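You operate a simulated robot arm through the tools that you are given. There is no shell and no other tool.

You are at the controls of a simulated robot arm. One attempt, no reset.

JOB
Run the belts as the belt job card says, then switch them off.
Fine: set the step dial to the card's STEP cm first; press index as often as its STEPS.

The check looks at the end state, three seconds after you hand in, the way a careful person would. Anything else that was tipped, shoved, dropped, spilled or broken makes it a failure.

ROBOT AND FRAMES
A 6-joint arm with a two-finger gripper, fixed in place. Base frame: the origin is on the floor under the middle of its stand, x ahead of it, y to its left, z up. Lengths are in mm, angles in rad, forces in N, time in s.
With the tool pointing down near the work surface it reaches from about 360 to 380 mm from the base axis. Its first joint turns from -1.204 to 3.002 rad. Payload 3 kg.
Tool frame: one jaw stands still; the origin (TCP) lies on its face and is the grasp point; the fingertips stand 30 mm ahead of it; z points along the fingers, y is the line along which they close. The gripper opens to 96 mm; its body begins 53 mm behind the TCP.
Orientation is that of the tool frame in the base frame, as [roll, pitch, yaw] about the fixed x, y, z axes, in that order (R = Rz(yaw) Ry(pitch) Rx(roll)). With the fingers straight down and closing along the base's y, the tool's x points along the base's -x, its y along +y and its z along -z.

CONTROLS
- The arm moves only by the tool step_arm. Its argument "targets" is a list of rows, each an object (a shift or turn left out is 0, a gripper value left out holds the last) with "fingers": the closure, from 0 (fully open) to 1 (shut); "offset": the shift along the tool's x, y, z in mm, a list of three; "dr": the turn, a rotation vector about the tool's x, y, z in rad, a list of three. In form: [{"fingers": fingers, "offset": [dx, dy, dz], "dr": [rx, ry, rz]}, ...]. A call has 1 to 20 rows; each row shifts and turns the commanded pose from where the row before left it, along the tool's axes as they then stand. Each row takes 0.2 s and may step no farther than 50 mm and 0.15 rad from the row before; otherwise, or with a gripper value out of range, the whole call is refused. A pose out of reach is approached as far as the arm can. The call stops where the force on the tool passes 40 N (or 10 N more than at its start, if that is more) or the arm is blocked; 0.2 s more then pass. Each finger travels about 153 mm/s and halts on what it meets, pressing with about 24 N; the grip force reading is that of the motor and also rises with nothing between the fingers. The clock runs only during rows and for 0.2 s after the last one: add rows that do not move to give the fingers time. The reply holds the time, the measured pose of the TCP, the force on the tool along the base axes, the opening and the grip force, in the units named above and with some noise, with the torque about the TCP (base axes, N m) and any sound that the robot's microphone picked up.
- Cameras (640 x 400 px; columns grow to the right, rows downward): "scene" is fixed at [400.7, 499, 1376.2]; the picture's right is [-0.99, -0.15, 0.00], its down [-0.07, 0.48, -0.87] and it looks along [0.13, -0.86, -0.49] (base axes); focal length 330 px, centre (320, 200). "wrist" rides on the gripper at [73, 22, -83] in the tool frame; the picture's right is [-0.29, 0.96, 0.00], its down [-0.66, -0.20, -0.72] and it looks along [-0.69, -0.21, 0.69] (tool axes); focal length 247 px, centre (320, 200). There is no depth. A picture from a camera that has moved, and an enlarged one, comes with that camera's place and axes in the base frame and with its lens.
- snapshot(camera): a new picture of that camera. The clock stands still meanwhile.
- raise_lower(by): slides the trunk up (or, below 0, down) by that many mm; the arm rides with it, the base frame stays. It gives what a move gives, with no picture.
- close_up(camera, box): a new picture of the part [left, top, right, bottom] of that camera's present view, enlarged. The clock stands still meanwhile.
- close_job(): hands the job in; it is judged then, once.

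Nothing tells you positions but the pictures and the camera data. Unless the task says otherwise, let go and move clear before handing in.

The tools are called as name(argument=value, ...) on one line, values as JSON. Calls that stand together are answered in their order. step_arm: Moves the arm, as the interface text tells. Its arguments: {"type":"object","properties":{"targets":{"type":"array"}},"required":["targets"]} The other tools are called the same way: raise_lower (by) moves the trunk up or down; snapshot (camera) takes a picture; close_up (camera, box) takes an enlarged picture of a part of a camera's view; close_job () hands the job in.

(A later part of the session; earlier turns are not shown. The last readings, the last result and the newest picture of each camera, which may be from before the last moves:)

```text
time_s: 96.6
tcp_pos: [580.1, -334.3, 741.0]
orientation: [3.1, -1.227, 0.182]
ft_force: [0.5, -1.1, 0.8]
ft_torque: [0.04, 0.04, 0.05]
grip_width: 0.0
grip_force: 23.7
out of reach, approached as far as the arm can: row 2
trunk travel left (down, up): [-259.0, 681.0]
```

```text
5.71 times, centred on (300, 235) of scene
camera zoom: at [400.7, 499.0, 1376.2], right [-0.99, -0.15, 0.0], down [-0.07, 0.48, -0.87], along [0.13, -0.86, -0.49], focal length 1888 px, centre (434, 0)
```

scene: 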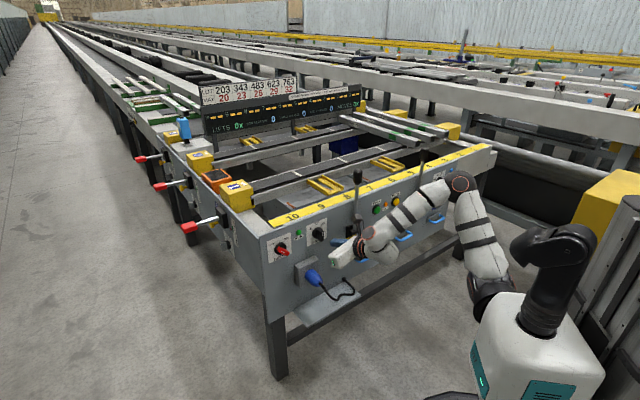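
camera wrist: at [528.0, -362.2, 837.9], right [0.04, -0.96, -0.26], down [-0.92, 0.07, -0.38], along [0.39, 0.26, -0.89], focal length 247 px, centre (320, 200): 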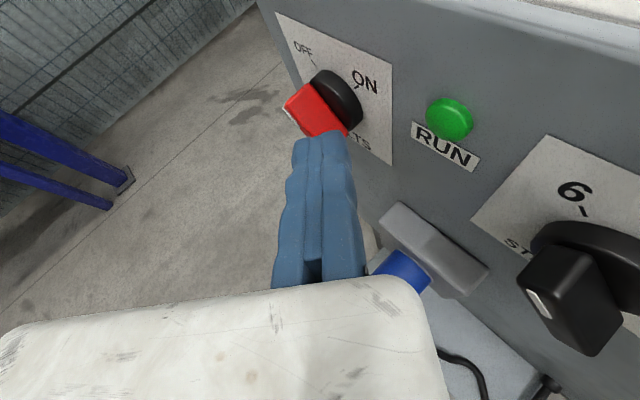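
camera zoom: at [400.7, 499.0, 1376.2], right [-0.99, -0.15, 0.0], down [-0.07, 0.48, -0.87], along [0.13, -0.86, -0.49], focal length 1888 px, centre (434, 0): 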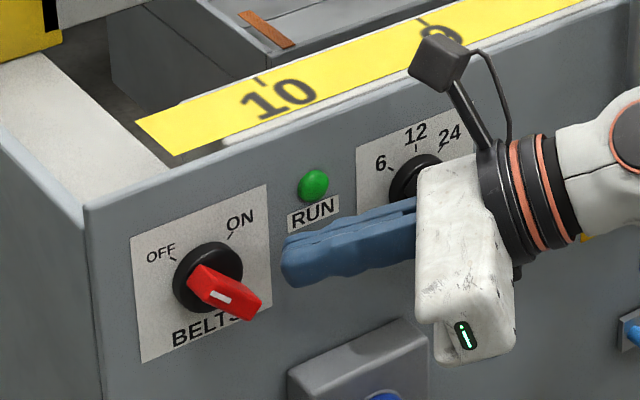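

The fingertip is just right of the handle. Moving to the contact start point.

step_arm(targets=[{"offset": [-3.4, -2.0, 8.3]}, {"offset": [-3.4, -2.0, 8.2]}])

close_up(camera="wrist", box=[240, 40, 400, 200])

close_up(camera="scene", box=[250, 200, 350, 270])

```text
time_s: 97.2
tcp_pos: [589.4, -330.3, 761.2]
orientation: [3.134, -1.236, 0.187]
ft_force: [0.0, -0.2, 0.9]
ft_torque: [-0.02, -0.03, 0.01]
grip_width: 0.0
grip_force: 24.5
out of reach, approached as far as the arm can: row 1, 2
trunk travel left (down, up): [-259.0, 681.0]
```

```text
2.50 times, centred on (320, 120) of wrist
camera zoom: at [536.7, -360.9, 856.4], right [0.08, -0.96, -0.27], down [-0.92, 0.04, -0.39], along [0.38, 0.28, -0.88], focal length 617 px, centre (320, 400)
```

zoom: 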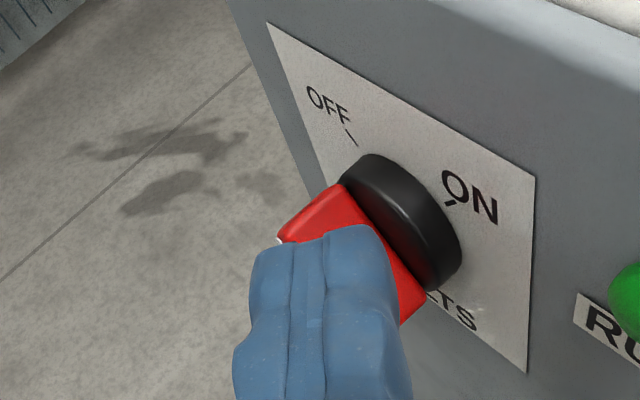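

```text
5.71 times, centred on (300, 235) of scene
camera zoom: at [400.7, 499.0, 1376.2], right [-0.99, -0.15, 0.0], down [-0.07, 0.48, -0.87], along [0.13, -0.86, -0.49], focal length 1888 px, centre (434, 0)
```

zoom: 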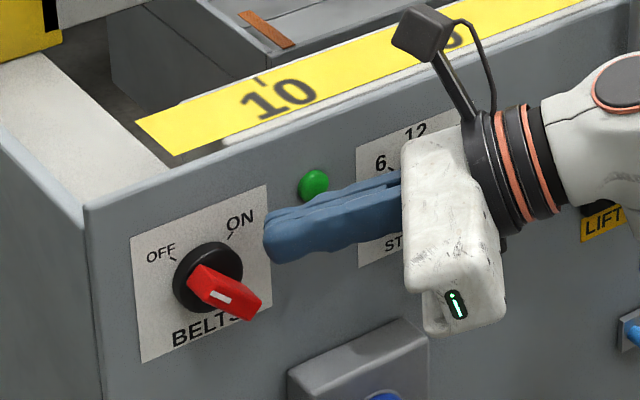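

The wrist got too straight there and drifted up instead of down. I'll back out slightly and pitch the tool up to about level, which bends the wrist away from its singularity.

step_arm(targets=[{"offset": [-3.7, -16.2, -11]}, {"dr": [0, 0.12, 0]}, {"dr": [0, 0.12, 0]}, {"dr": [0, 0.12, 0]}, {"dr": [0, 0.06, 0]}])

snapshot(camera="wrist")

close_up(camera="scene", box=[250, 200, 350, 270])

```text
time_s: 98.4
tcp_pos: [571.0, -317.0, 723.4]
orientation: [2.339, -1.535, 0.884]
ft_force: [-0.4, 0.1, -0.1]
ft_torque: [-0.03, 0.02, -0.02]
grip_width: 0.1
grip_force: 23.6
out of reach, approached as far as the arm can: row 1, 2, 3
trunk travel left (down, up): [-259.0, 681.0]
```

```text
taken
camera wrist: at [489.6, -342.6, 798.0], right [0.07, -0.96, -0.27], down [-0.75, 0.13, -0.65], along [0.66, 0.25, -0.71], focal length 247 px, centre (320, 200)
```

wrist: 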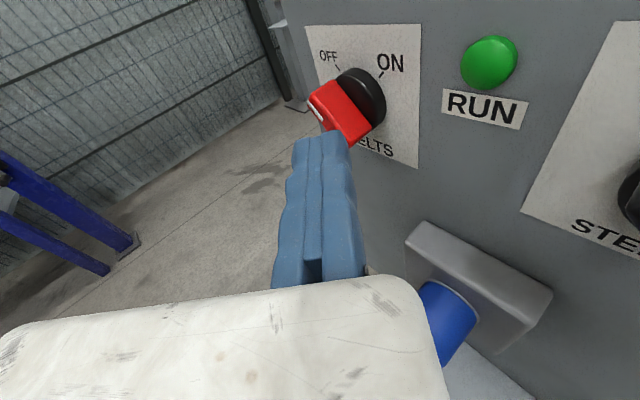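

```text
5.71 times, centred on (300, 235) of scene
camera zoom: at [400.7, 499.0, 1376.2], right [-0.99, -0.15, 0.0], down [-0.07, 0.48, -0.87], along [0.13, -0.86, -0.49], focal length 1888 px, centre (434, 0)
```

zoom: 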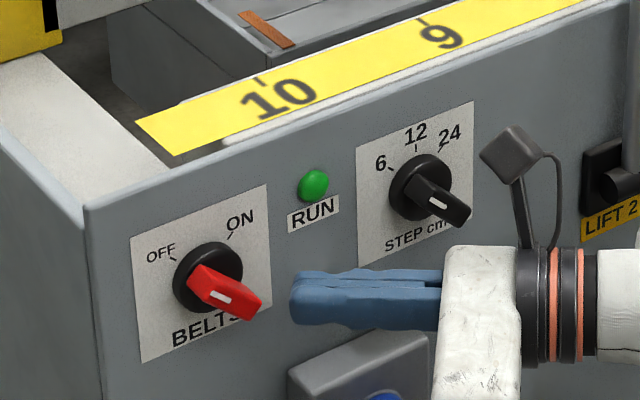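

Now the tool is level and still free to move, with STEP visible at 6. Moving to the contact start point right of the handle's tail.

step_arm(targets=[{"offset": [-1.3, 5.7, 9.6]}, {"offset": [-1.4, 5.8, 9.6]}])

close_up(camera="wrist", box=[240, 40, 400, 200])

close_up(camera="scene", box=[250, 200, 350, 270])

```text
time_s: 99.0
tcp_pos: [591.5, -327.0, 720.3]
orientation: [2.366, -1.535, 0.856]
ft_force: [-0.1, 1.2, -1.0]
ft_torque: [0.01, 0.03, 0.04]
grip_width: 0.0
grip_force: 24.3
trunk travel left (down, up): [-259.0, 681.0]
```

```text
2.50 times, centred on (320, 120) of wrist
camera zoom: at [509.3, -353.2, 794.7], right [0.07, -0.96, -0.27], down [-0.75, 0.13, -0.65], along [0.66, 0.25, -0.71], focal length 617 px, centre (320, 400)
```

zoom: 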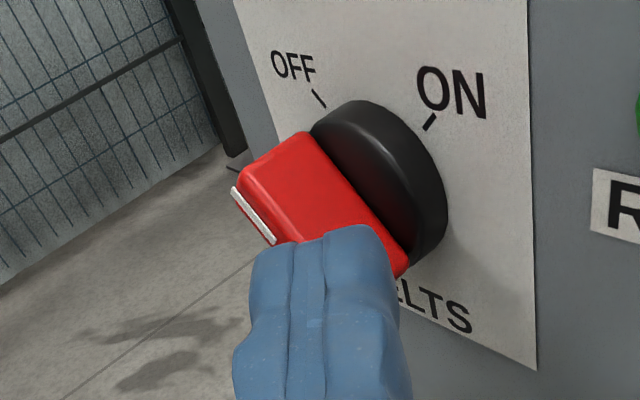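

```text
5.71 times, centred on (300, 235) of scene
camera zoom: at [400.7, 499.0, 1376.2], right [-0.99, -0.15, 0.0], down [-0.07, 0.48, -0.87], along [0.13, -0.86, -0.49], focal length 1888 px, centre (434, 0)
```

zoom: 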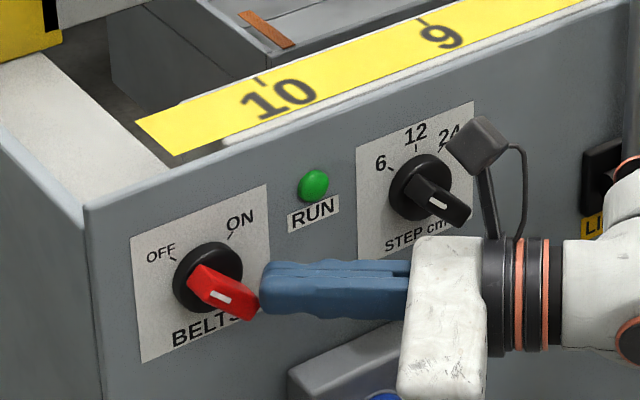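

Positioned without force. Now pressing down on the tail in small steps.

step_arm(targets=[{"offset": [-5, 0, 0]}, {"offset": [-5, 0, 0]}])

close_up(camera="scene", box=[250, 200, 350, 270])

close_up(camera="wrist", box=[240, 40, 400, 200])

```text
time_s: 99.6
tcp_pos: [591.7, -327.0, 709.6]
orientation: [2.374, -1.53, 0.845]
ft_force: [-0.6, 0.5, -0.4]
ft_torque: [0.05, -0.01, -0.02]
grip_width: 0.0
grip_force: 32.9
trunk travel left (down, up): [-259.0, 681.0]
```

```text
5.71 times, centred on (300, 235) of scene
camera zoom: at [400.7, 499.0, 1376.2], right [-0.99, -0.15, 0.0], down [-0.07, 0.48, -0.87], along [0.13, -0.86, -0.49], focal length 1888 px, centre (434, 0)
```

zoom: 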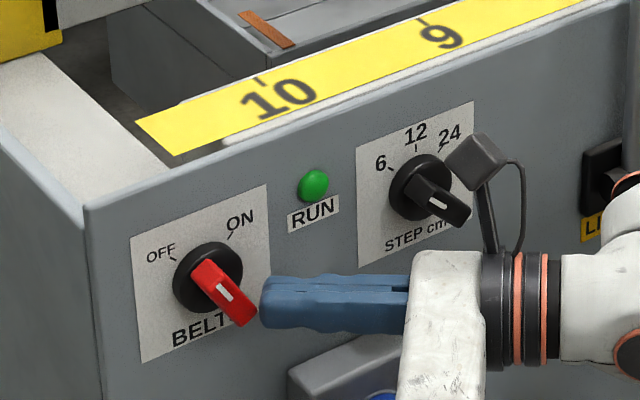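

```text
2.50 times, centred on (320, 120) of wrist
camera zoom: at [509.9, -353.3, 784.5], right [0.07, -0.96, -0.27], down [-0.75, 0.13, -0.65], along [0.65, 0.25, -0.71], focal length 617 px, centre (320, 400)
```

zoom: 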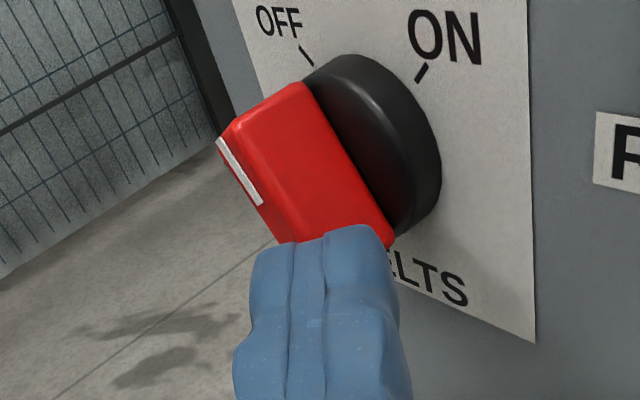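

The handle is turning clockwise easily. Continuing down.

step_arm(targets=[{"offset": [-5, 0, 0]}, {"offset": [-5, -0.5, 0.6]}])

close_up(camera="scene", box=[250, 200, 350, 270])

close_up(camera="wrist", box=[240, 40, 400, 200])

```text
time_s: 100.2
tcp_pos: [592.2, -326.8, 699.8]
orientation: [2.365, -1.536, 0.855]
ft_force: [-0.6, -0.6, -0.1]
ft_torque: [-0.02, -0.02, 0.02]
grip_width: 6.1
grip_force: 33.2
trunk travel left (down, up): [-259.0, 681.0]
```

```text
5.71 times, centred on (300, 235) of scene
camera zoom: at [400.7, 499.0, 1376.2], right [-0.99, -0.15, 0.0], down [-0.07, 0.48, -0.87], along [0.13, -0.86, -0.49], focal length 1888 px, centre (434, 0)
```

zoom: 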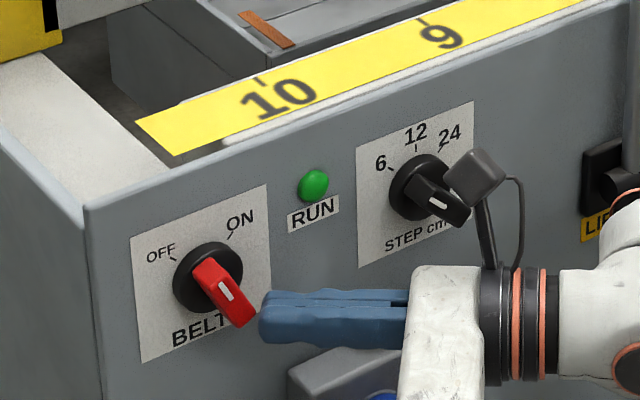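

```text
2.50 times, centred on (320, 120) of wrist
camera zoom: at [510.4, -352.3, 774.6], right [0.07, -0.96, -0.27], down [-0.75, 0.13, -0.65], along [0.65, 0.25, -0.71], focal length 617 px, centre (320, 400)
```

zoom: 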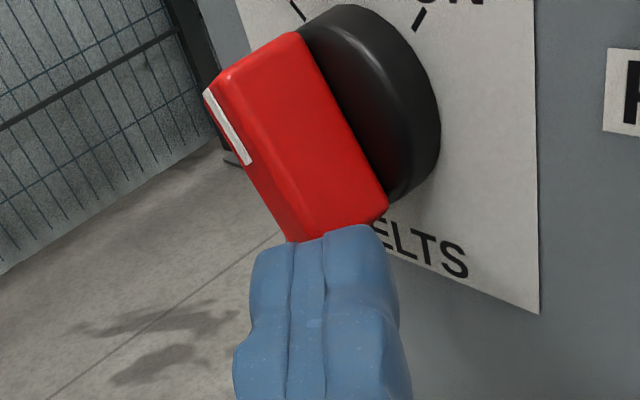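

The handle is past a third of its travel. Now moving left and down along its arc.

step_arm(targets=[{"offset": [-4, -2.5, 3.1]}, {"offset": [-4, -3.2, 3.9]}])

close_up(camera="scene", box=[250, 200, 350, 270])

close_up(camera="wrist", box=[240, 20, 400, 180])

```text
time_s: 100.8
tcp_pos: [596.8, -319.8, 691.8]
orientation: [2.335, -1.535, 0.886]
ft_force: [-3.9, 0.7, 0.4]
ft_torque: [0.08, -0.08, 0.01]
grip_width: 0.0
grip_force: 33.7
trunk travel left (down, up): [-259.0, 681.0]
```

```text
5.71 times, centred on (300, 235) of scene
camera zoom: at [400.7, 499.0, 1376.2], right [-0.99, -0.15, 0.0], down [-0.07, 0.48, -0.87], along [0.13, -0.86, -0.49], focal length 1888 px, centre (434, 0)
```

zoom: 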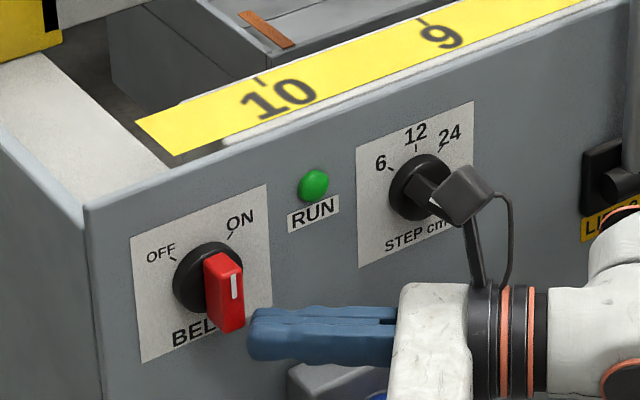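

```text
2.50 times, centred on (320, 100) of wrist
camera zoom: at [515.8, -345.8, 766.6], right [0.07, -0.96, -0.27], down [-0.75, 0.13, -0.65], along [0.66, 0.25, -0.71], focal length 617 px, centre (320, 450)
```

zoom: 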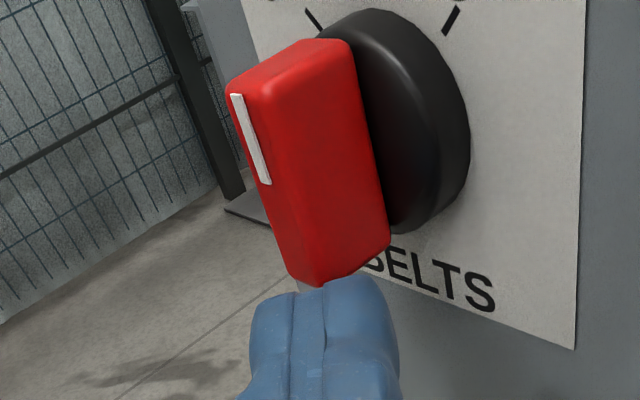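

Handle is now about vertical. Continuing left to bring it to ON.

step_arm(targets=[{"offset": [-2, -3.2, 3.9]}, {"offset": [-2, -3.2, 3.9]}])

close_up(camera="scene", box=[250, 200, 350, 270])

close_up(camera="wrist", box=[240, 20, 400, 180])

```text
time_s: 101.4
tcp_pos: [604.9, -313.6, 686.9]
orientation: [2.344, -1.532, 0.877]
ft_force: [-0.2, 1.8, -0.7]
ft_torque: [-0.02, 0.07, 0.09]
grip_width: 0.0
grip_force: 33.6
trunk travel left (down, up): [-259.0, 681.0]
```

```text
5.71 times, centred on (300, 235) of scene
camera zoom: at [400.7, 499.0, 1376.2], right [-0.99, -0.15, 0.0], down [-0.07, 0.48, -0.87], along [0.13, -0.86, -0.49], focal length 1888 px, centre (434, 0)
```

zoom: 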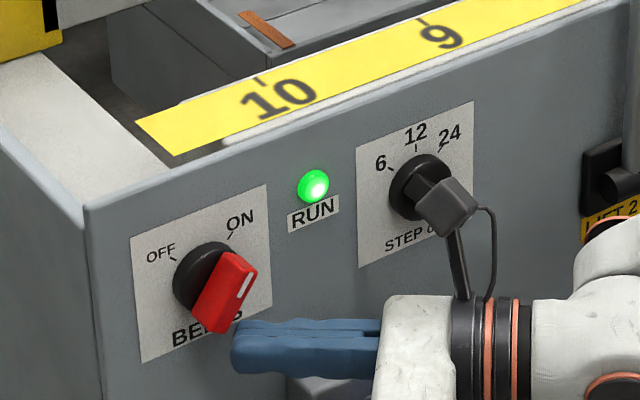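

```text
2.50 times, centred on (320, 100) of wrist
camera zoom: at [523.9, -338.7, 762.5], right [0.07, -0.96, -0.27], down [-0.75, 0.13, -0.65], along [0.65, 0.25, -0.71], focal length 617 px, centre (320, 450)
```

zoom: 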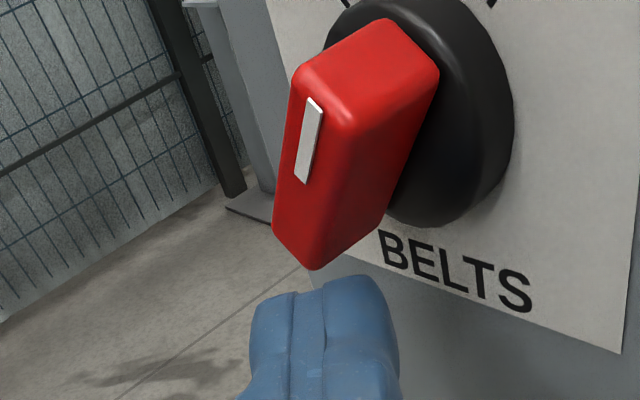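

RUN is lit: BELTS is ON. I'll back away from the handle and swing back right toward the middle of the panel on the way to INDEX.

step_arm(targets=[{"offset": [0, 0, -20]}, {"offset": [0, 0, -20]}, {"offset": [0, 0, -20]}, {"offset": [0, 12.4, -14.4], "dr": [-0.146, 0, 0]}, {"offset": [0, 14.4, -12.5], "dr": [-0.146, 0, 0]}, {"offset": [0, 16.0, -10.3], "dr": [-0.146, 0, 0]}, {"offset": [0, 17.3, -7.8], "dr": [-0.146, 0, 0]}, {"offset": [0, 18.3, -5.2], "dr": [-0.146, 0, 0]}])

snapshot(camera="wrist")

snapshot(camera="scene")

```text
time_s: 103.2
tcp_pos: [476.9, -387.1, 693.4]
orientation: [1.629, -1.533, 0.86]
ft_force: [-0.3, 0.7, 0.0]
ft_torque: [0.01, 0.03, 0.01]
grip_width: 0.0
grip_force: 32.7
trunk travel left (down, up): [-259.0, 681.0]
```

```text
taken
camera wrist: at [397.8, -351.1, 766.8], right [-0.59, -0.77, -0.26], down [-0.47, 0.58, -0.67], along [0.66, -0.27, -0.7], focal length 247 px, centre (320, 200)
```

wrist: 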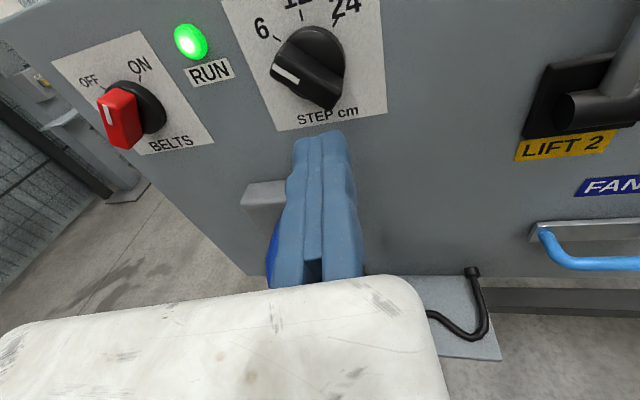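

```text
taken
```

scene: 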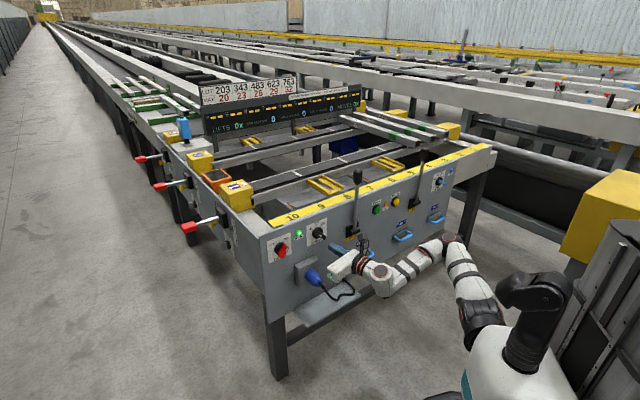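

BELTS handle at ON, RUN lit, STEP at 6. Now moving right along the panel toward INDEX in stages, raising the trunk as the arm reaches right/down.

raise_lower(by=80)

step_arm(targets=[{"offset": [-20, 6.4, -1]}, {"offset": [-20, 6.4, -1]}])

raise_lower(by=72)

step_arm(targets=[{"offset": [-22, 7, 3]}, {"offset": [-23, 7, 3]}])

snapshot(camera="scene")

```text
time_s: 104.4
tcp_pos: [478.6, -386.9, 772.9]
orientation: [1.63, -1.534, 0.86]
ft_force: [-0.6, 0.6, 0.1]
ft_torque: [0.04, -0.06, 0.0]
grip_width: 0.0
grip_force: 33.0
trunk travel left (down, up): [-339.0, 601.0]
```

```text
time_s: 105.0
tcp_pos: [470.7, -398.6, 733.9]
orientation: [1.628, -1.535, 0.864]
ft_force: [0.2, 0.0, -0.1]
ft_torque: [-0.01, 0.03, 0.02]
grip_width: 0.0
grip_force: 33.0
trunk travel left (down, up): [-339.0, 601.0]
```

```text
time_s: 106.1
tcp_pos: [469.3, -397.5, 806.8]
orientation: [1.632, -1.534, 0.859]
ft_force: [-0.1, -0.5, 0.1]
ft_torque: [0.0, 0.01, 0.03]
grip_width: 0.0
grip_force: 32.9
trunk travel left (down, up): [-411.0, 529.0]
```

```text
time_s: 106.7
tcp_pos: [465.0, -414.9, 760.4]
orientation: [1.626, -1.533, 0.868]
ft_force: [0.1, -0.3, -0.5]
ft_torque: [-0.01, -0.01, 0.02]
grip_width: 0.1
grip_force: 33.3
trunk travel left (down, up): [-411.0, 529.0]
```

```text
taken
```

scene: 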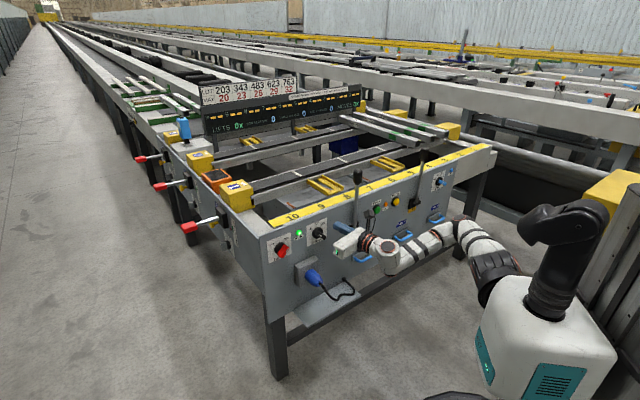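

raise_lower(by=70)

step_arm(targets=[{"offset": [-35, 28, -5.8], "dr": [-0.025, 0, 0]}, {"offset": [-35, 28, -5.8], "dr": [-0.025, 0, 0]}])

raise_lower(by=60)

step_arm(targets=[{"offset": [-30, 29.3, -3.1], "dr": [-0.025, 0, 0]}, {"offset": [-30, 29.3, -3.1], "dr": [-0.025, 0, 0]}])

snapshot(camera="wrist")

snapshot(camera="scene")

```text
time_s: 107.8
tcp_pos: [464.3, -414.9, 830.5]
orientation: [1.631, -1.534, 0.861]
ft_force: [0.1, 0.5, -0.4]
ft_torque: [0.03, 0.02, 0.0]
grip_width: 0.0
grip_force: 33.1
trunk travel left (down, up): [-481.0, 459.0]
```

```text
time_s: 108.4
tcp_pos: [431.5, -430.6, 765.8]
orientation: [1.566, -1.534, 0.875]
ft_force: [0.1, -0.1, -0.4]
ft_torque: [0.01, 0.0, 0.03]
grip_width: 0.2
grip_force: 33.0
out of reach, approached as far as the arm can: row 1, 2
trunk travel left (down, up): [-481.0, 459.0]
```

```text
time_s: 109.4
tcp_pos: [432.5, -430.3, 826.2]
orientation: [1.578, -1.535, 0.862]
ft_force: [-0.5, 0.4, 0.5]
ft_torque: [0.01, 0.01, 0.02]
grip_width: 0.2
grip_force: 32.9
trunk travel left (down, up): [-541.0, 399.0]
```

```text
time_s: 110.0
tcp_pos: [391.3, -464.2, 765.3]
orientation: [1.52, -1.534, 0.868]
ft_force: [-0.5, 0.1, 0.1]
ft_torque: [0.02, -0.02, 0.05]
grip_width: 0.4
grip_force: 33.3
out of reach, approached as far as the arm can: row 1
trunk travel left (down, up): [-541.0, 399.0]
```

```text
taken
camera wrist: at [315.2, -420.6, 838.9], right [-0.66, -0.71, -0.26], down [-0.41, 0.62, -0.67], along [0.63, -0.34, -0.7], focal length 247 px, centre (320, 200)
```

wrist: 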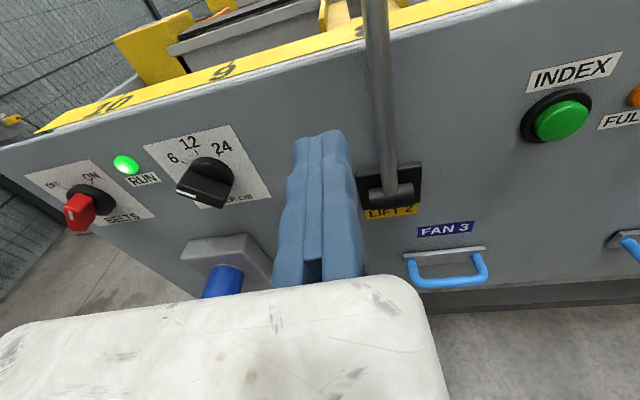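

```text
taken
```

scene: 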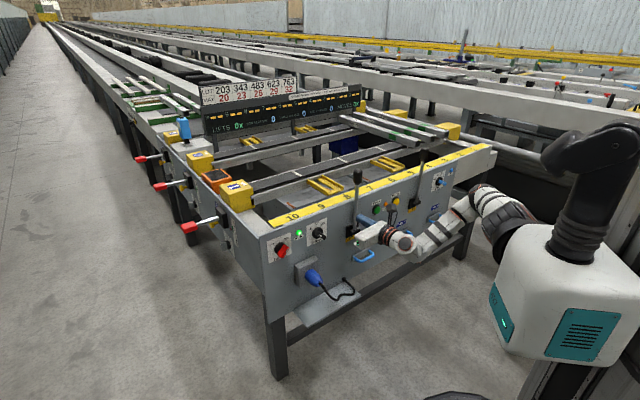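

Passing LIFT 2 at a safe ~50 mm distance. Continuing right to INDEX.

step_arm(targets=[{"offset": [0, 40, -2], "dr": [-0.025, 0, 0]}])

raise_lower(by=25)

step_arm(targets=[{"offset": [-12.5, 28, 0], "dr": [-0.02, 0, 0]}, {"offset": [-12.5, 28, 0]}])

raise_lower(by=25)

step_arm(targets=[{"offset": [-12.5, 30, 0]}, {"offset": [-12.5, 30, 0]}])

snapshot(camera="wrist")

```text
time_s: 110.4
tcp_pos: [372.8, -455.8, 751.3]
orientation: [1.441, -1.535, 0.925]
ft_force: [-0.2, 0.3, -0.4]
ft_torque: [0.01, 0.03, 0.02]
grip_width: 0.1
grip_force: 32.8
out of reach, approached as far as the arm can: row 1
trunk travel left (down, up): [-541.0, 399.0]
```

```text
time_s: 111.1
tcp_pos: [372.1, -456.3, 776.2]
orientation: [1.506, -1.535, 0.861]
ft_force: [-0.5, 0.0, 0.0]
ft_torque: [-0.02, 0.03, 0.03]
grip_width: 0.0
grip_force: 33.1
trunk travel left (down, up): [-566.0, 374.0]
```

```text
time_s: 111.7
tcp_pos: [342.5, -480.0, 752.8]
orientation: [1.477, -1.534, 0.865]
ft_force: [0.8, 0.4, -0.7]
ft_torque: [0.03, -0.03, 0.0]
grip_width: 0.0
grip_force: 33.6
out of reach, approached as far as the arm can: row 2
trunk travel left (down, up): [-566.0, 374.0]
```

```text
time_s: 112.4
tcp_pos: [343.1, -481.6, 775.6]
orientation: [1.489, -1.535, 0.857]
ft_force: [-0.2, 0.6, -0.3]
ft_torque: [-0.01, -0.01, -0.04]
grip_width: 0.2
grip_force: 33.5
trunk travel left (down, up): [-591.0, 349.0]
```

```text
time_s: 113.0
tcp_pos: [305.4, -516.2, 748.6]
orientation: [1.438, -1.534, 0.907]
ft_force: [-0.7, -0.5, -0.9]
ft_torque: [0.01, -0.03, 0.01]
grip_width: 0.0
grip_force: 33.2
out of reach, approached as far as the arm can: row 1
trunk travel left (down, up): [-591.0, 349.0]
```

```text
taken
camera wrist: at [231.1, -470.1, 821.8], right [-0.69, -0.68, -0.26], down [-0.38, 0.64, -0.67], along [0.62, -0.37, -0.69], focal length 247 px, centre (320, 200)
```

wrist: 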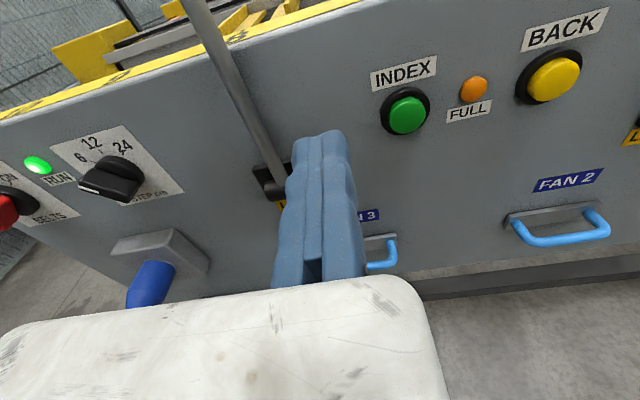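

INDEX is at about d≈-202, z≈711. Moving in front of it, then lowering the trunk to its height.

step_arm(targets=[{"offset": [0, 32, 14]}, {"offset": [0, 32, 14]}])

raise_lower(by=-36)

snapshot(camera="wrist")

close_up(camera="wrist", box=[240, 20, 400, 180])

```text
time_s: 113.6
tcp_pos: [287.4, -581.4, 734.5]
orientation: [1.422, -1.534, 0.923]
ft_force: [0.3, 0.1, -0.1]
ft_torque: [-0.01, 0.01, -0.01]
grip_width: 0.1
grip_force: 33.5
out of reach, approached as far as the arm can: row 1, 2
trunk travel left (down, up): [-591.0, 349.0]
```

```text
time_s: 114.4
tcp_pos: [286.9, -580.8, 700.3]
orientation: [1.405, -1.534, 0.938]
ft_force: [-0.7, 0.8, 0.6]
ft_torque: [-0.01, 0.01, 0.0]
grip_width: 0.0
grip_force: 33.1
trunk travel left (down, up): [-555.0, 385.0]
```

```text
taken
camera wrist: at [212.3, -534.7, 772.6], right [-0.69, -0.68, -0.26], down [-0.38, 0.64, -0.67], along [0.62, -0.37, -0.69], focal length 247 px, centre (320, 200)
```

wrist: 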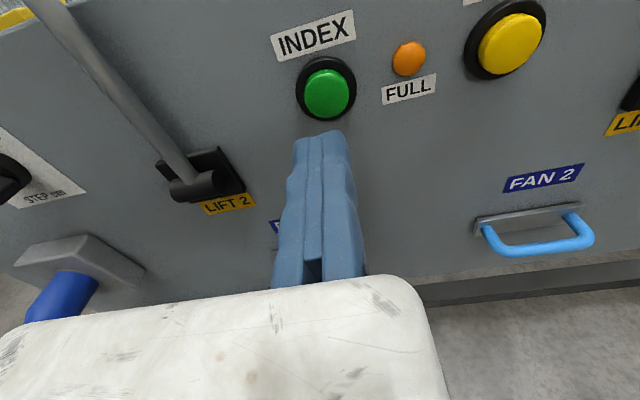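

```text
2.50 times, centred on (320, 100) of wrist
camera zoom: at [212.3, -534.7, 772.6], right [-0.69, -0.68, -0.26], down [-0.38, 0.64, -0.67], along [0.62, -0.37, -0.69], focal length 617 px, centre (320, 450)
```

zoom: 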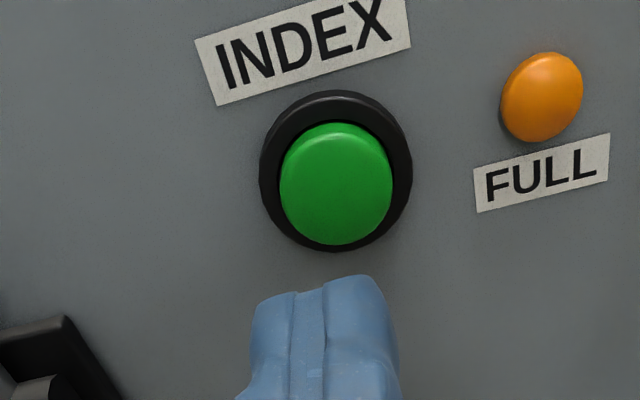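

INDEX centre is at d≈-204, z≈710. Aligning the closed fingertips with it.

step_arm(targets=[{"offset": [11, 7.8, 8]}, {"offset": [0, 0, 10]}])

snapshot(camera="wrist")

close_up(camera="scene", box=[330, 170, 450, 250])

```text
time_s: 115.0
tcp_pos: [297.0, -600.2, 703.1]
orientation: [1.406, -1.534, 0.94]
ft_force: [1.0, 0.6, 1.1]
ft_torque: [-0.01, -0.02, 0.01]
grip_width: 0.0
grip_force: 32.7
out of reach, approached as far as the arm can: row 1
trunk travel left (down, up): [-555.0, 385.0]
```

```text
taken
camera wrist: at [222.8, -553.8, 775.2], right [-0.69, -0.68, -0.26], down [-0.38, 0.64, -0.67], along [0.62, -0.37, -0.69], focal length 247 px, centre (320, 200)
```

wrist: 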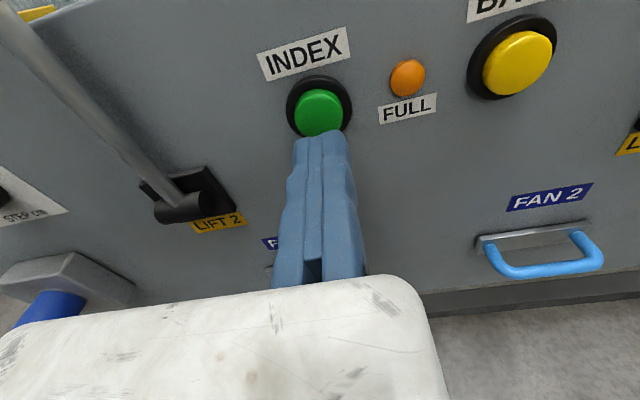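

```text
5.00 times, centred on (390, 210) of scene
camera zoom: at [400.7, 499.0, 1376.2], right [-0.99, -0.15, 0.0], down [-0.07, 0.48, -0.87], along [0.13, -0.86, -0.49], focal length 1652 px, centre (-30, 150)
```

zoom: 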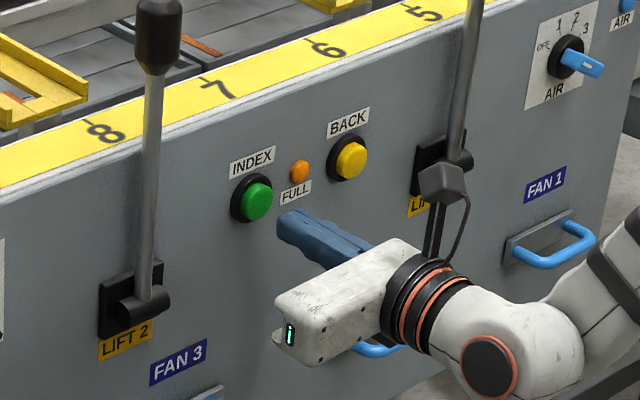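

raise_lower(by=8)

step_arm(targets=[{"offset": [0, 1.5, 10]}])

close_up(camera="wrist", box=[240, 40, 400, 200])

close_up(camera="scene", box=[330, 170, 450, 250])

```text
time_s: 115.6
tcp_pos: [297.4, -600.6, 710.2]
orientation: [1.412, -1.533, 0.935]
ft_force: [0.2, 0.3, 0.5]
ft_torque: [-0.03, 0.0, -0.04]
grip_width: 0.0
grip_force: 33.9
trunk travel left (down, up): [-563.0, 377.0]
```

```text
time_s: 116.0
tcp_pos: [303.5, -610.4, 709.9]
orientation: [1.416, -1.535, 0.928]
ft_force: [-0.3, 0.1, -0.6]
ft_torque: [-0.02, 0.03, -0.02]
grip_width: 0.0
grip_force: 33.5
trunk travel left (down, up): [-563.0, 377.0]
```

```text
2.50 times, centred on (320, 120) of wrist
camera zoom: at [228.7, -562.4, 783.7], right [-0.69, -0.68, -0.26], down [-0.38, 0.64, -0.67], along [0.62, -0.37, -0.69], focal length 617 px, centre (320, 400)
```

zoom: 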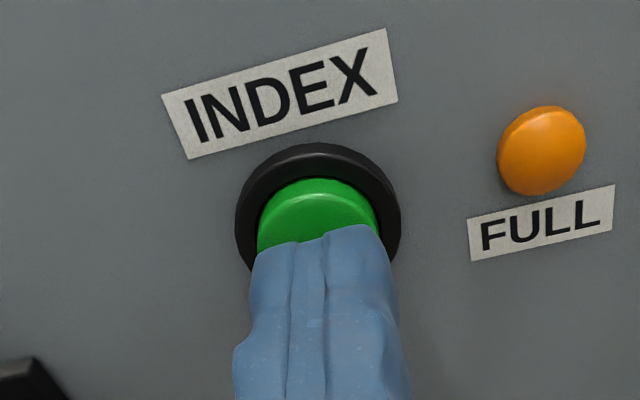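

```text
5.00 times, centred on (390, 210) of scene
camera zoom: at [400.7, 499.0, 1376.2], right [-0.99, -0.15, 0.0], down [-0.07, 0.48, -0.87], along [0.13, -0.86, -0.49], focal length 1652 px, centre (-30, 150)
```

zoom: 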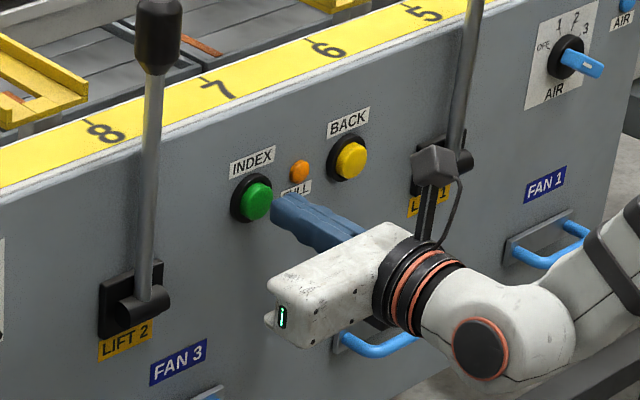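

Aligned with INDEX, ~5 mm off. Pressing forward gently.

step_arm(targets=[{"offset": [0, 0, 4]}, {"offset": [0, 0, 3]}])

close_up(camera="wrist", box=[240, 40, 400, 200])

```text
time_s: 116.6
tcp_pos: [308.5, -613.9, 710.7]
orientation: [1.415, -1.533, 0.931]
ft_force: [-0.7, 0.1, 0.4]
ft_torque: [-0.05, -0.02, -0.02]
grip_width: 0.1
grip_force: 34.0
trunk travel left (down, up): [-563.0, 377.0]
```

```text
2.50 times, centred on (320, 120) of wrist
camera zoom: at [234.2, -567.1, 783.6], right [-0.69, -0.68, -0.26], down [-0.38, 0.64, -0.67], along [0.62, -0.37, -0.69], focal length 617 px, centre (320, 400)
```

zoom: 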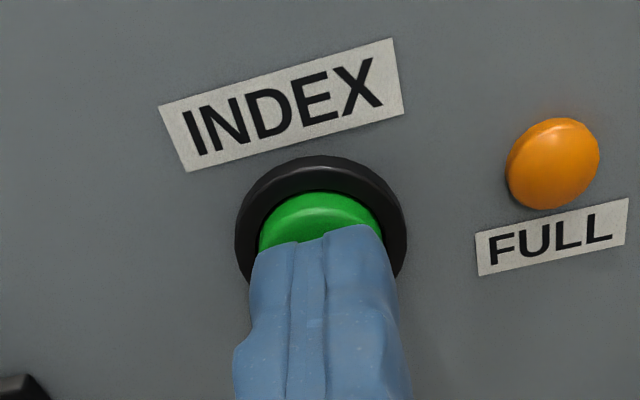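

step_arm(targets=[{"offset": [0, 0, 3]}])

step_arm(targets=[{"offset": [0, 0, 3]}])

```text
time_s: 117.0
tcp_pos: [310.6, -616.3, 712.0]
orientation: [1.421, -1.535, 0.923]
ft_force: [0.3, 0.5, -0.8]
ft_torque: [-0.03, -0.03, 0.01]
grip_width: 0.0
grip_force: 33.3
trunk travel left (down, up): [-563.0, 377.0]
```

```text
time_s: 117.4
tcp_pos: [312.7, -617.5, 710.2]
orientation: [1.396, -1.535, 0.95]
ft_force: [0.6, -0.4, 0.3]
ft_torque: [-0.01, 0.01, -0.02]
grip_width: 0.1
grip_force: 33.1
trunk travel left (down, up): [-563.0, 377.0]
```

step_arm(targets=[{"offset": [0, 0, 3]}])

step_arm(targets=[{"offset": [0, 0, 3]}])

close_up(camera="wrist", box=[240, 40, 400, 200])

close_up(camera="scene", box=[330, 170, 450, 250])

```text
time_s: 117.8
tcp_pos: [314.3, -619.5, 710.6]
orientation: [1.424, -1.535, 0.921]
ft_force: [-0.1, 0.5, -0.2]
ft_torque: [-0.01, 0.01, 0.04]
grip_width: 0.3
grip_force: 33.1
trunk travel left (down, up): [-563.0, 377.0]
```

```text
time_s: 118.2
tcp_pos: [315.9, -622.4, 711.2]
orientation: [1.406, -1.533, 0.937]
ft_force: [-1.2, 1.6, 0.5]
ft_torque: [-0.01, 0.06, 0.05]
grip_width: 0.0
grip_force: 33.2
trunk travel left (down, up): [-563.0, 377.0]
```

```text
2.50 times, centred on (320, 120) of wrist
camera zoom: at [241.7, -575.6, 783.6], right [-0.69, -0.68, -0.26], down [-0.38, 0.64, -0.67], along [0.62, -0.37, -0.69], focal length 617 px, centre (320, 400)
```

zoom: 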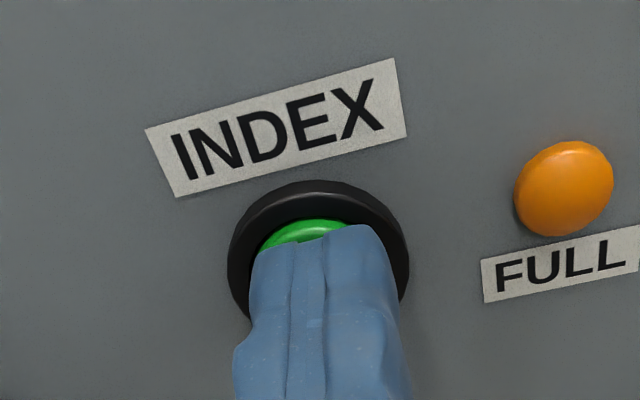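

```text
5.00 times, centred on (390, 210) of scene
camera zoom: at [400.7, 499.0, 1376.2], right [-0.99, -0.15, 0.0], down [-0.07, 0.48, -0.87], along [0.13, -0.86, -0.49], focal length 1652 px, centre (-30, 150)
```

zoom: 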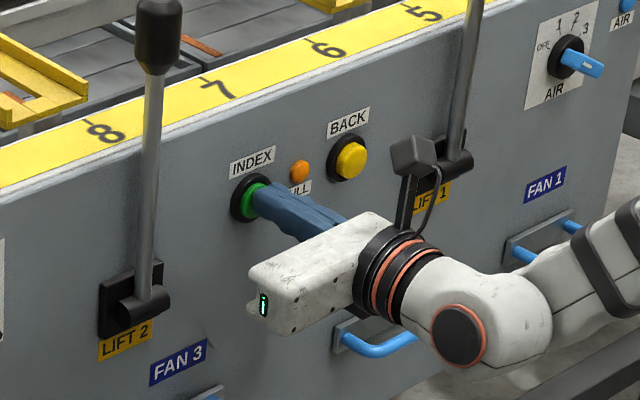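

First light contact (~2 N). Pressing further in 2 mm steps.

step_arm(targets=[{"offset": [0, 0, 2]}])

step_arm(targets=[{"offset": [0, 0, 2]}])

```text
time_s: 118.6
tcp_pos: [317.5, -623.3, 710.5]
orientation: [1.416, -1.534, 0.926]
ft_force: [-2.0, 2.7, -1.2]
ft_torque: [0.06, 0.08, -0.01]
grip_width: 5.7
grip_force: 32.9
trunk travel left (down, up): [-563.0, 377.0]
heard: click
```

```text
time_s: 119.0
tcp_pos: [318.9, -625.4, 710.8]
orientation: [1.389, -1.532, 0.957]
ft_force: [-4.2, 7.6, -0.1]
ft_torque: [0.1, 0.09, 0.04]
grip_width: 5.7
grip_force: 33.3
trunk travel left (down, up): [-563.0, 377.0]
```

Heard a click – one press registered. Backing off to release the button and checking the displays.

step_arm(targets=[{"offset": [0, 0, -6]}, {"offset": [0, 0, -6]}, {"offset": [0, 0, 0]}])

close_up(camera="scene", box=[200, 70, 380, 150])

close_up(camera="scene", box=[330, 90, 490, 190])

close_up(camera="wrist", box=[240, 40, 400, 200])

```text
time_s: 119.8
tcp_pos: [310.5, -617.0, 710.4]
orientation: [1.405, -1.533, 0.937]
ft_force: [-0.2, 0.6, 0.3]
ft_torque: [0.02, 0.03, 0.03]
grip_width: 0.0
grip_force: 33.1
trunk travel left (down, up): [-563.0, 377.0]
```

```text
3.56 times, centred on (290, 110) of scene
camera zoom: at [400.7, 499.0, 1376.2], right [-0.99, -0.15, 0.0], down [-0.07, 0.48, -0.87], along [0.13, -0.86, -0.49], focal length 1175 px, centre (427, 520)
```

zoom: 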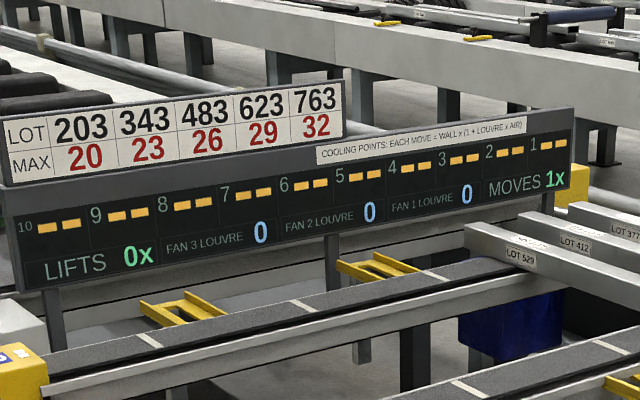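

```text
4.00 times, centred on (410, 140) of scene
camera zoom: at [400.7, 499.0, 1376.2], right [-0.99, -0.15, 0.0], down [-0.07, 0.48, -0.87], along [0.13, -0.86, -0.49], focal length 1322 px, centre (-40, 440)
```

zoom: 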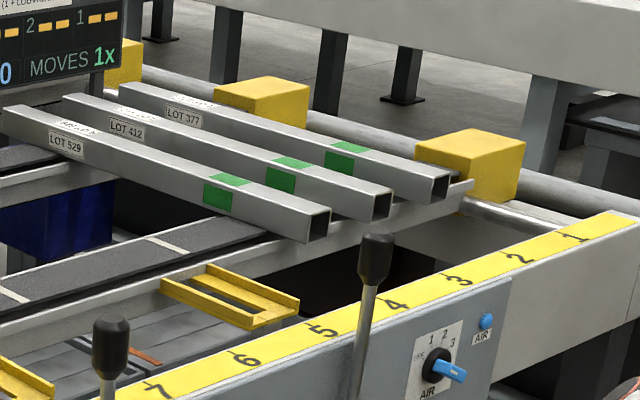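

```text
2.50 times, centred on (320, 120) of wrist
camera zoom: at [236.6, -570.7, 783.4], right [-0.69, -0.68, -0.26], down [-0.38, 0.64, -0.67], along [0.62, -0.37, -0.69], focal length 617 px, centre (320, 400)
```

zoom: 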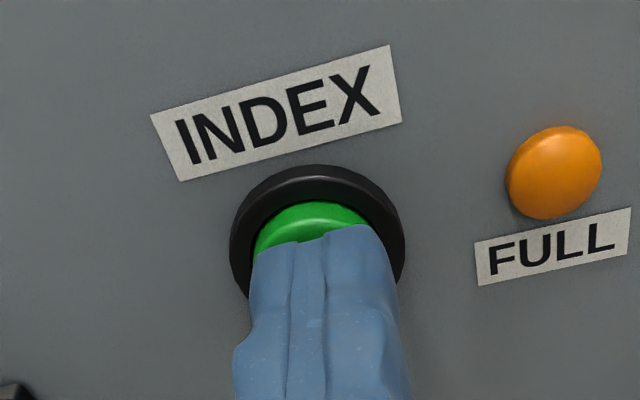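

The board shows MOVES 1x. Waiting briefly for the belts to finish, then second press.

step_arm(targets=[{"offset": [0, 0, 0]}, {"offset": [0, 0, 0]}, {"offset": [0, 0, 0]}, {"offset": [0, 0, 0]}, {"offset": [0, 0, 0]}, {"offset": [0, 0, 0]}, {"offset": [0, 0, 0]}, {"offset": [0, 0, 0]}, {"offset": [0, 0, 0]}, {"offset": [0, 0, 0]}])

close_up(camera="scene", box=[330, 90, 490, 190])

```text
time_s: 122.0
tcp_pos: [310.6, -617.7, 711.2]
orientation: [1.411, -1.535, 0.935]
ft_force: [-0.6, -0.1, 0.1]
ft_torque: [0.04, -0.01, 0.01]
grip_width: 0.0
grip_force: 33.4
trunk travel left (down, up): [-563.0, 377.0]
```

```text
4.00 times, centred on (410, 140) of scene
camera zoom: at [400.7, 499.0, 1376.2], right [-0.99, -0.15, 0.0], down [-0.07, 0.48, -0.87], along [0.13, -0.86, -0.49], focal length 1322 px, centre (-40, 440)
```

zoom: 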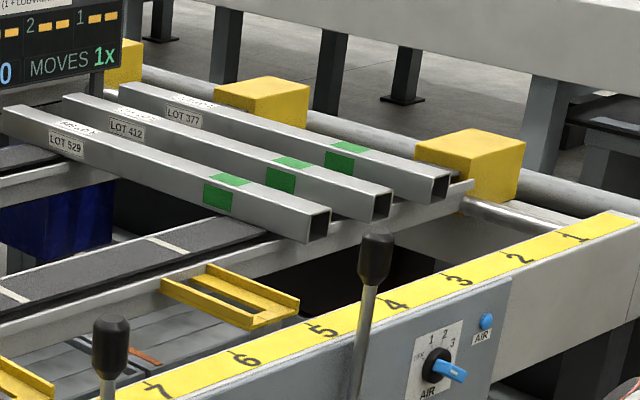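

step_arm(targets=[{"offset": [0, 0, 6]}, {"offset": [0, 0, 4]}, {"offset": [0, 0, 2]}])

step_arm(targets=[{"offset": [0, 0, -6]}, {"offset": [0, 0, -6]}, {"offset": [0, 0, 0]}, {"offset": [0, 0, 0]}, {"offset": [0, 0, 0]}, {"offset": [0, 0, 0]}, {"offset": [0, 0, 0]}, {"offset": [0, 0, 0]}, {"offset": [0, 0, 0]}, {"offset": [0, 0, 0]}])

close_up(camera="scene", box=[200, 70, 380, 150])

```text
time_s: 122.8
tcp_pos: [317.9, -625.1, 710.5]
orientation: [1.414, -1.532, 0.932]
ft_force: [-4.5, 7.7, -1.8]
ft_torque: [0.07, 0.1, 0.05]
grip_width: 6.2
grip_force: 33.5
trunk travel left (down, up): [-563.0, 377.0]
heard: click
```

```text
time_s: 125.0
tcp_pos: [310.6, -616.6, 709.7]
orientation: [1.409, -1.535, 0.936]
ft_force: [1.5, -0.7, -0.3]
ft_torque: [0.0, -0.01, -0.01]
grip_width: 0.0
grip_force: 33.1
trunk travel left (down, up): [-563.0, 377.0]
```

```text
3.56 times, centred on (290, 110) of scene
camera zoom: at [400.7, 499.0, 1376.2], right [-0.99, -0.15, 0.0], down [-0.07, 0.48, -0.87], along [0.13, -0.86, -0.49], focal length 1175 px, centre (427, 520)
```

zoom: 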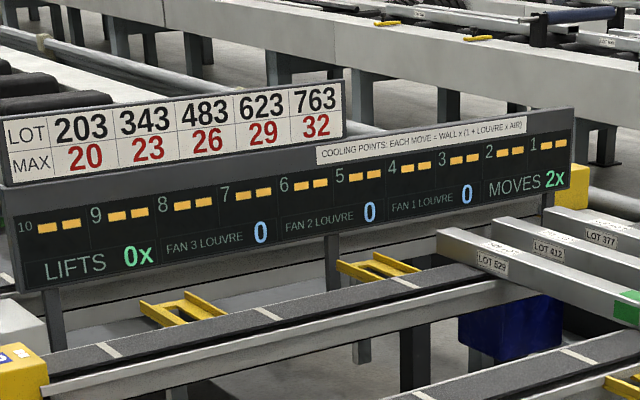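

MOVES 2x, and the lots have advanced. Third and last press.

step_arm(targets=[{"offset": [0, 0, 6]}, {"offset": [0, 0, 4]}, {"offset": [0, 0, 2]}])

step_arm(targets=[{"offset": [0, 0, -10]}, {"offset": [0, 0, -15]}, {"offset": [0, 0, -10]}, {"offset": [0, 0, 0]}, {"offset": [0, 0, 0]}, {"offset": [0, 0, 0]}, {"offset": [0, 0, 0]}, {"offset": [0, 0, 0]}, {"offset": [0, 0, 0]}, {"offset": [0, 0, 0]}])

close_up(camera="scene", box=[200, 70, 380, 150])

snapshot(camera="scene")

snapshot(camera="wrist")

```text
time_s: 125.8
tcp_pos: [319.2, -624.4, 710.3]
orientation: [1.41, -1.536, 0.938]
ft_force: [-3.4, 5.5, -1.2]
ft_torque: [0.09, 0.05, 0.04]
grip_width: 5.9
grip_force: 33.7
trunk travel left (down, up): [-563.0, 377.0]
heard: click
```

```text
time_s: 128.0
tcp_pos: [294.2, -598.3, 711.5]
orientation: [1.407, -1.534, 0.939]
ft_force: [-0.2, 0.2, 0.1]
ft_torque: [0.02, -0.03, 0.01]
grip_width: 0.0
grip_force: 33.3
trunk travel left (down, up): [-563.0, 377.0]
```

```text
3.56 times, centred on (290, 110) of scene
camera zoom: at [400.7, 499.0, 1376.2], right [-0.99, -0.15, 0.0], down [-0.07, 0.48, -0.87], along [0.13, -0.86, -0.49], focal length 1175 px, centre (427, 520)
```

zoom: 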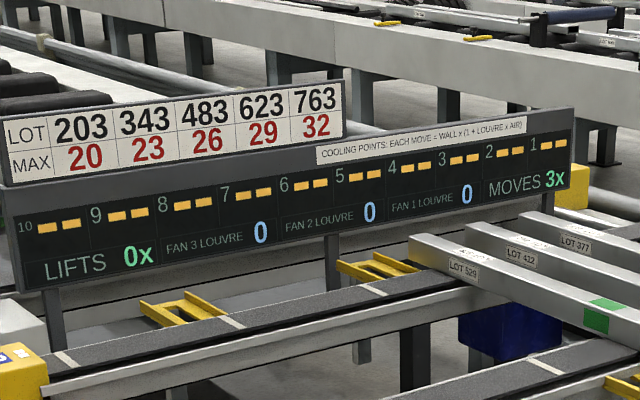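

```text
taken
```

scene: 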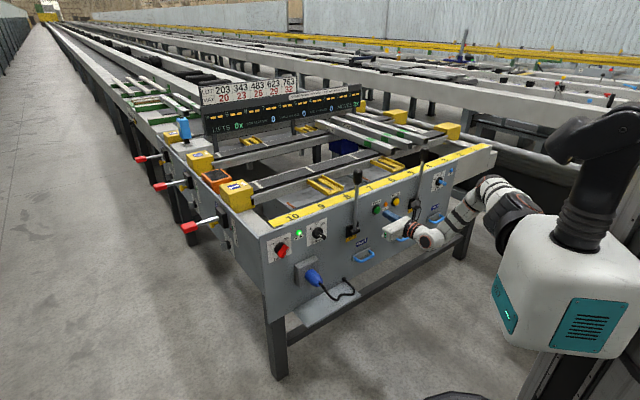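

```text
taken
camera wrist: at [219.4, -552.2, 783.7], right [-0.69, -0.68, -0.26], down [-0.38, 0.64, -0.67], along [0.62, -0.37, -0.69], focal length 247 px, centre (320, 200)
```

wrist: 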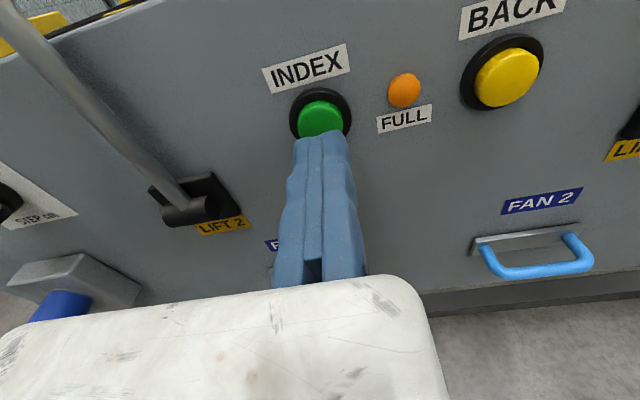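

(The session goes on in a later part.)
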